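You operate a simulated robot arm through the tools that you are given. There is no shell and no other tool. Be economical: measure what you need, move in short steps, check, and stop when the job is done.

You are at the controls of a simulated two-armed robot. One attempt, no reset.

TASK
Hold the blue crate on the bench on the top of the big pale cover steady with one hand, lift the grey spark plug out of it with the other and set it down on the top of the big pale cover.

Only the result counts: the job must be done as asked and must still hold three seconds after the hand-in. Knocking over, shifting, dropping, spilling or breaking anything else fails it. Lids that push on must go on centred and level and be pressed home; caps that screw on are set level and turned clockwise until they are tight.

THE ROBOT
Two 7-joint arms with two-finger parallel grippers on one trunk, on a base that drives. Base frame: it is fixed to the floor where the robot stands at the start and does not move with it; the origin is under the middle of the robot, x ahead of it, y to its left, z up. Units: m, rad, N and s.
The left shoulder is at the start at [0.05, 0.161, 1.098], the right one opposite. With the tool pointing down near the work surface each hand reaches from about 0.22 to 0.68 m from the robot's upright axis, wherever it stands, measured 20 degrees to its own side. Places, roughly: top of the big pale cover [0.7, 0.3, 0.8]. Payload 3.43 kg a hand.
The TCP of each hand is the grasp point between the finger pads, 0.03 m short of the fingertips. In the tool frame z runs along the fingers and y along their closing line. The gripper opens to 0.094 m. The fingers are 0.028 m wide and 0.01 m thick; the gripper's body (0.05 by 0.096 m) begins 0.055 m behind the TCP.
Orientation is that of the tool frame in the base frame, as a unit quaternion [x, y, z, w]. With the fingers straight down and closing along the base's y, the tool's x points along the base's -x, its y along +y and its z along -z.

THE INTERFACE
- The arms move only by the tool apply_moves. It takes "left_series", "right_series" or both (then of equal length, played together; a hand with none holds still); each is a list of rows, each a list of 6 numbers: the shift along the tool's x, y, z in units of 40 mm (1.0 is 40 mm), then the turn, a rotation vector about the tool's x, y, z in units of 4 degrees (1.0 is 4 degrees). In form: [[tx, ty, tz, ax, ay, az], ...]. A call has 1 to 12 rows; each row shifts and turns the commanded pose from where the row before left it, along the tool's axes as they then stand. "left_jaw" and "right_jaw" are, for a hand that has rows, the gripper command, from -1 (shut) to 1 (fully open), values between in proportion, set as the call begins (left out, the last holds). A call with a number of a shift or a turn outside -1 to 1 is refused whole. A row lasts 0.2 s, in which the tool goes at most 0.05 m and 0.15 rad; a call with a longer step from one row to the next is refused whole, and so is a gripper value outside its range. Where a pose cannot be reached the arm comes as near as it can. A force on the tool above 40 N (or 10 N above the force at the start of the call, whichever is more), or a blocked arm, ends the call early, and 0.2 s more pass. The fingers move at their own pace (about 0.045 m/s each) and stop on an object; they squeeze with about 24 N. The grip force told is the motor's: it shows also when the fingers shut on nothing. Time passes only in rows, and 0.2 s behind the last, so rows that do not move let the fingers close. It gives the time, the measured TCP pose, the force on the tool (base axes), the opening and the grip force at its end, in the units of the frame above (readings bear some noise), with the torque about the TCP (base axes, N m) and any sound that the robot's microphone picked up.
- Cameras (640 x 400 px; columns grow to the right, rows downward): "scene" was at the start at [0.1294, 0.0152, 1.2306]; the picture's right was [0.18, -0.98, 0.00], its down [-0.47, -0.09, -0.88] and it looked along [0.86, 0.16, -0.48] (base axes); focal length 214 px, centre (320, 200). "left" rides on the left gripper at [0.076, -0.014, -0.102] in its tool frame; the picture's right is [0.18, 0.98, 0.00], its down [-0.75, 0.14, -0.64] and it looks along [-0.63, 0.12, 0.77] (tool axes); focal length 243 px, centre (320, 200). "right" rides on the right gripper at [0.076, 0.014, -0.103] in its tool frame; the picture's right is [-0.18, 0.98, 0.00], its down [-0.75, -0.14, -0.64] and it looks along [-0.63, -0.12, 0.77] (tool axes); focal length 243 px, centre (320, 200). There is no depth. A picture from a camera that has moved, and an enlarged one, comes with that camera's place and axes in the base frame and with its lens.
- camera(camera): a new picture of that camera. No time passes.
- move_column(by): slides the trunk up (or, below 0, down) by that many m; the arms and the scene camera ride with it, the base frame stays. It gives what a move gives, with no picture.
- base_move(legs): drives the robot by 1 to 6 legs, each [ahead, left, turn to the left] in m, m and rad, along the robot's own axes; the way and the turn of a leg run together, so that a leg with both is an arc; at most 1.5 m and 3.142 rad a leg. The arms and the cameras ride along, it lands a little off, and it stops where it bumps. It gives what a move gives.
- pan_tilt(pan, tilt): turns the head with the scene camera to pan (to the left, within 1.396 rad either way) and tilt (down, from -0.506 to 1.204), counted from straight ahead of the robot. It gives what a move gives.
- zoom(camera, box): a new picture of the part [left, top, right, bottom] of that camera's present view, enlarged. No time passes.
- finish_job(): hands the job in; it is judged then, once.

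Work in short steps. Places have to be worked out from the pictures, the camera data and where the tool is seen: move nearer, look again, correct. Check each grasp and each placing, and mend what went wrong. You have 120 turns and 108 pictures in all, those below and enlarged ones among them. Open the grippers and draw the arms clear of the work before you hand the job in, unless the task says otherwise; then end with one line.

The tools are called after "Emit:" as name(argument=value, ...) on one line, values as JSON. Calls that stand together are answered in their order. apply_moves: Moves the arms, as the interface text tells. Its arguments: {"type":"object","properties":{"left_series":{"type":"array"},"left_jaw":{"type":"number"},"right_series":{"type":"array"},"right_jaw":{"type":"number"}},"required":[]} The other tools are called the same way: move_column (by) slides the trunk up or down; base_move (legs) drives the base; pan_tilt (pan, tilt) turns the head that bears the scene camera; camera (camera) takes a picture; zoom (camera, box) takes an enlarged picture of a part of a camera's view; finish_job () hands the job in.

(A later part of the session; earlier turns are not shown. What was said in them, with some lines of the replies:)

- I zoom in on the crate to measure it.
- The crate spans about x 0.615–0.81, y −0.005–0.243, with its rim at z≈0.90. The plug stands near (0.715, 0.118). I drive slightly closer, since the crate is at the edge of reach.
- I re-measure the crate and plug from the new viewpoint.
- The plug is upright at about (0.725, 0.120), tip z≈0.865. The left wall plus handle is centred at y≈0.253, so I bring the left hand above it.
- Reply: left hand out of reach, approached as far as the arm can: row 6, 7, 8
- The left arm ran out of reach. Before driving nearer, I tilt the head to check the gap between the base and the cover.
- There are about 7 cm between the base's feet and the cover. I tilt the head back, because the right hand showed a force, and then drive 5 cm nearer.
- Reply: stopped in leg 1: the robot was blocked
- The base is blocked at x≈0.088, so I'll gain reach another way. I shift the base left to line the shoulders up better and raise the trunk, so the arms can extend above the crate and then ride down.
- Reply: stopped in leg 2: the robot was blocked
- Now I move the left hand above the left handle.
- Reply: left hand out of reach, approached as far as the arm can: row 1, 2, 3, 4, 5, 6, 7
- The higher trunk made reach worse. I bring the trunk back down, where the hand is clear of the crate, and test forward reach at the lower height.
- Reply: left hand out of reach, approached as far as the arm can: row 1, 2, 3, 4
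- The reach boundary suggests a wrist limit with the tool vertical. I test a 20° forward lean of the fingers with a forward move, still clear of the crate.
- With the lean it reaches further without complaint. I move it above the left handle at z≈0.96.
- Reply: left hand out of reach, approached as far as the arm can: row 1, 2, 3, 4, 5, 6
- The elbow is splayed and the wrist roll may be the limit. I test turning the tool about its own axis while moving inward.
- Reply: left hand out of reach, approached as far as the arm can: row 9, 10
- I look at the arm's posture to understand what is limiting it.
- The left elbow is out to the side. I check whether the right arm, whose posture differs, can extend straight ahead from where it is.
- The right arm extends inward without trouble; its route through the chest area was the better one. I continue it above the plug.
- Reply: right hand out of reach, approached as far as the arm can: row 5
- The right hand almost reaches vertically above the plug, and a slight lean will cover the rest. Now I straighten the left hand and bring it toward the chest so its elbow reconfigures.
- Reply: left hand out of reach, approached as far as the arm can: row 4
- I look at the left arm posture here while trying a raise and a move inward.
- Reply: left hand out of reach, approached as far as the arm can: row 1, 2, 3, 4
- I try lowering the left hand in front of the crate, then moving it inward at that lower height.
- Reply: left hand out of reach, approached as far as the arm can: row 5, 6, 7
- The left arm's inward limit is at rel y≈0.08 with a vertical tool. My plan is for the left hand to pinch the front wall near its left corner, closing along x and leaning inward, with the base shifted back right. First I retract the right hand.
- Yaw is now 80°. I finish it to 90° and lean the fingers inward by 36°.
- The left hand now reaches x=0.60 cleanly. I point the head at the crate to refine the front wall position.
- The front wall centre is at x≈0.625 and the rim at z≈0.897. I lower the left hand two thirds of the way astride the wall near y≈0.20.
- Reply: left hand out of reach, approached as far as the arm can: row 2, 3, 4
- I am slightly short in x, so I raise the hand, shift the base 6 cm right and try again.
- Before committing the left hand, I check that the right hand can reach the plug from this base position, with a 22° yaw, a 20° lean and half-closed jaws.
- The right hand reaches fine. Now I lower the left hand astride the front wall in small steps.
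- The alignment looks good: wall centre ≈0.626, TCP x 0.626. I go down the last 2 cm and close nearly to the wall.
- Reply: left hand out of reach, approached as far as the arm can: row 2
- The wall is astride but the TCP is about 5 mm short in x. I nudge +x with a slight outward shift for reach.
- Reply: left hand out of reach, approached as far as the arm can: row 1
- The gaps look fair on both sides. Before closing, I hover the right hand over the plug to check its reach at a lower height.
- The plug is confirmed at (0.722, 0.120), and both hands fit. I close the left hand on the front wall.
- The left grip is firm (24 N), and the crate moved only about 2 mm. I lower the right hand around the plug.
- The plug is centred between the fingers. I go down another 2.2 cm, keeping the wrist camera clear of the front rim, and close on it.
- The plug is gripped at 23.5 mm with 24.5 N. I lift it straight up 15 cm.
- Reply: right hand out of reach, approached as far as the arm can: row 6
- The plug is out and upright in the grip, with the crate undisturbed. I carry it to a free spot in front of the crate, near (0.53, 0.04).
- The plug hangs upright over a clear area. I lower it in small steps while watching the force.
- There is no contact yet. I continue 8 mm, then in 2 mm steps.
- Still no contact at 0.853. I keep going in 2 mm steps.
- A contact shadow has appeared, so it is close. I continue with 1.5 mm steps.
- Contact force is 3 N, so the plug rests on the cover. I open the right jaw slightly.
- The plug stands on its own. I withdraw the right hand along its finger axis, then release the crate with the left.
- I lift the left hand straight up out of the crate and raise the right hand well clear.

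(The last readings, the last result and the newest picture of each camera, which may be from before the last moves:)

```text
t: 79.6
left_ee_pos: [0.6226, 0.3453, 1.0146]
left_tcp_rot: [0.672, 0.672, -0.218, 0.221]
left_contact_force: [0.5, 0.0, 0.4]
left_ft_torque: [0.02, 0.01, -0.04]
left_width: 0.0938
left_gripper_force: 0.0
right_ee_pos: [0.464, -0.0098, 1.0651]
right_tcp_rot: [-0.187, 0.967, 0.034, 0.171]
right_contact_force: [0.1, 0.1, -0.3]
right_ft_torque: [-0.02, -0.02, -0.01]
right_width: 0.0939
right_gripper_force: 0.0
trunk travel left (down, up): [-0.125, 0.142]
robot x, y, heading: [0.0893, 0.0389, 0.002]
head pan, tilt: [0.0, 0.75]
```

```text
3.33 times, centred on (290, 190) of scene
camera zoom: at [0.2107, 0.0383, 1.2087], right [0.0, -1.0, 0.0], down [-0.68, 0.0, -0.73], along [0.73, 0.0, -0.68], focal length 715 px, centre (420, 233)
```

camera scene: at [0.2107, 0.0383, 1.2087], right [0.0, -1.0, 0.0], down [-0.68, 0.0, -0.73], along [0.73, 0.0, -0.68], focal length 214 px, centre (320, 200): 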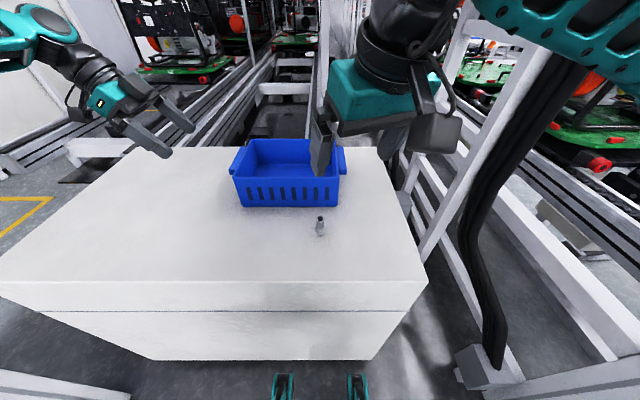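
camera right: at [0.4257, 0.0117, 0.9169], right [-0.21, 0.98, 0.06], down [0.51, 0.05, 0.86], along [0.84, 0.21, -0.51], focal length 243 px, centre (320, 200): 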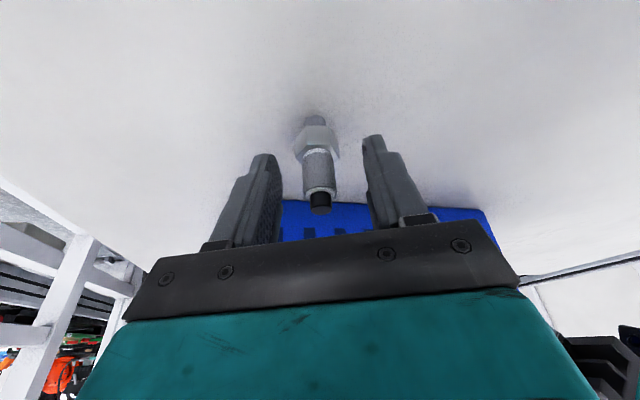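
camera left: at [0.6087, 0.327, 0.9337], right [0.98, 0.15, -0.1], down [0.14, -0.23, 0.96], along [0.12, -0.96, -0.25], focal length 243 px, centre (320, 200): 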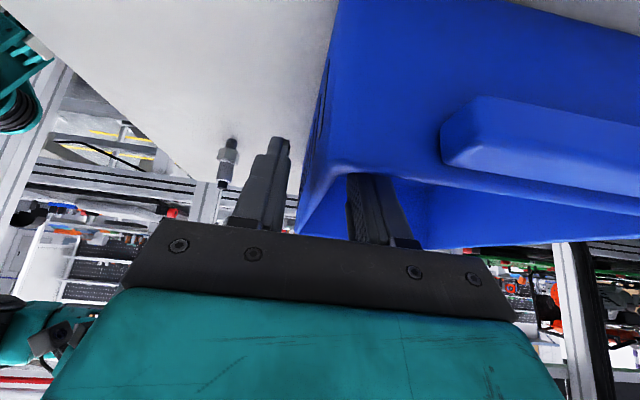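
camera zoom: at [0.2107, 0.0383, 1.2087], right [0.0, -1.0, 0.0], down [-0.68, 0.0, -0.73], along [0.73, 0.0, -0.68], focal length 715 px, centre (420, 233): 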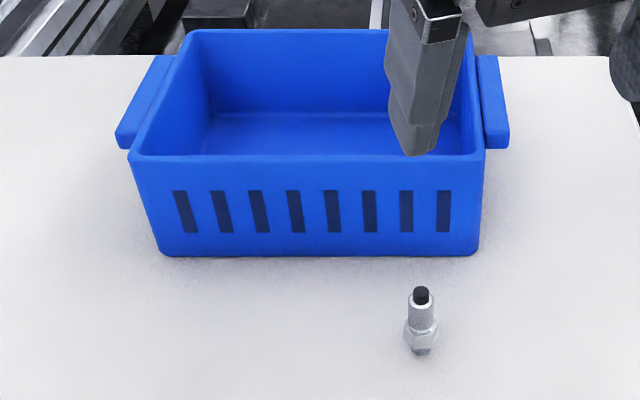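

The plug stands upright on the cover, the crate is in its place, and both hands are open and clear. I hand the job in.

Emit:
finish_job()

```text
The job is handed in.
```

I handed the job in with the spark plug standing upright on top of the cover, in front of the crate. The left hand held the crate by its front wall while the right hand lifted the plug out. The crate shifted about 2 mm when the left hand closed on it. In the last picture both grippers were open and clear of the plug and crate.
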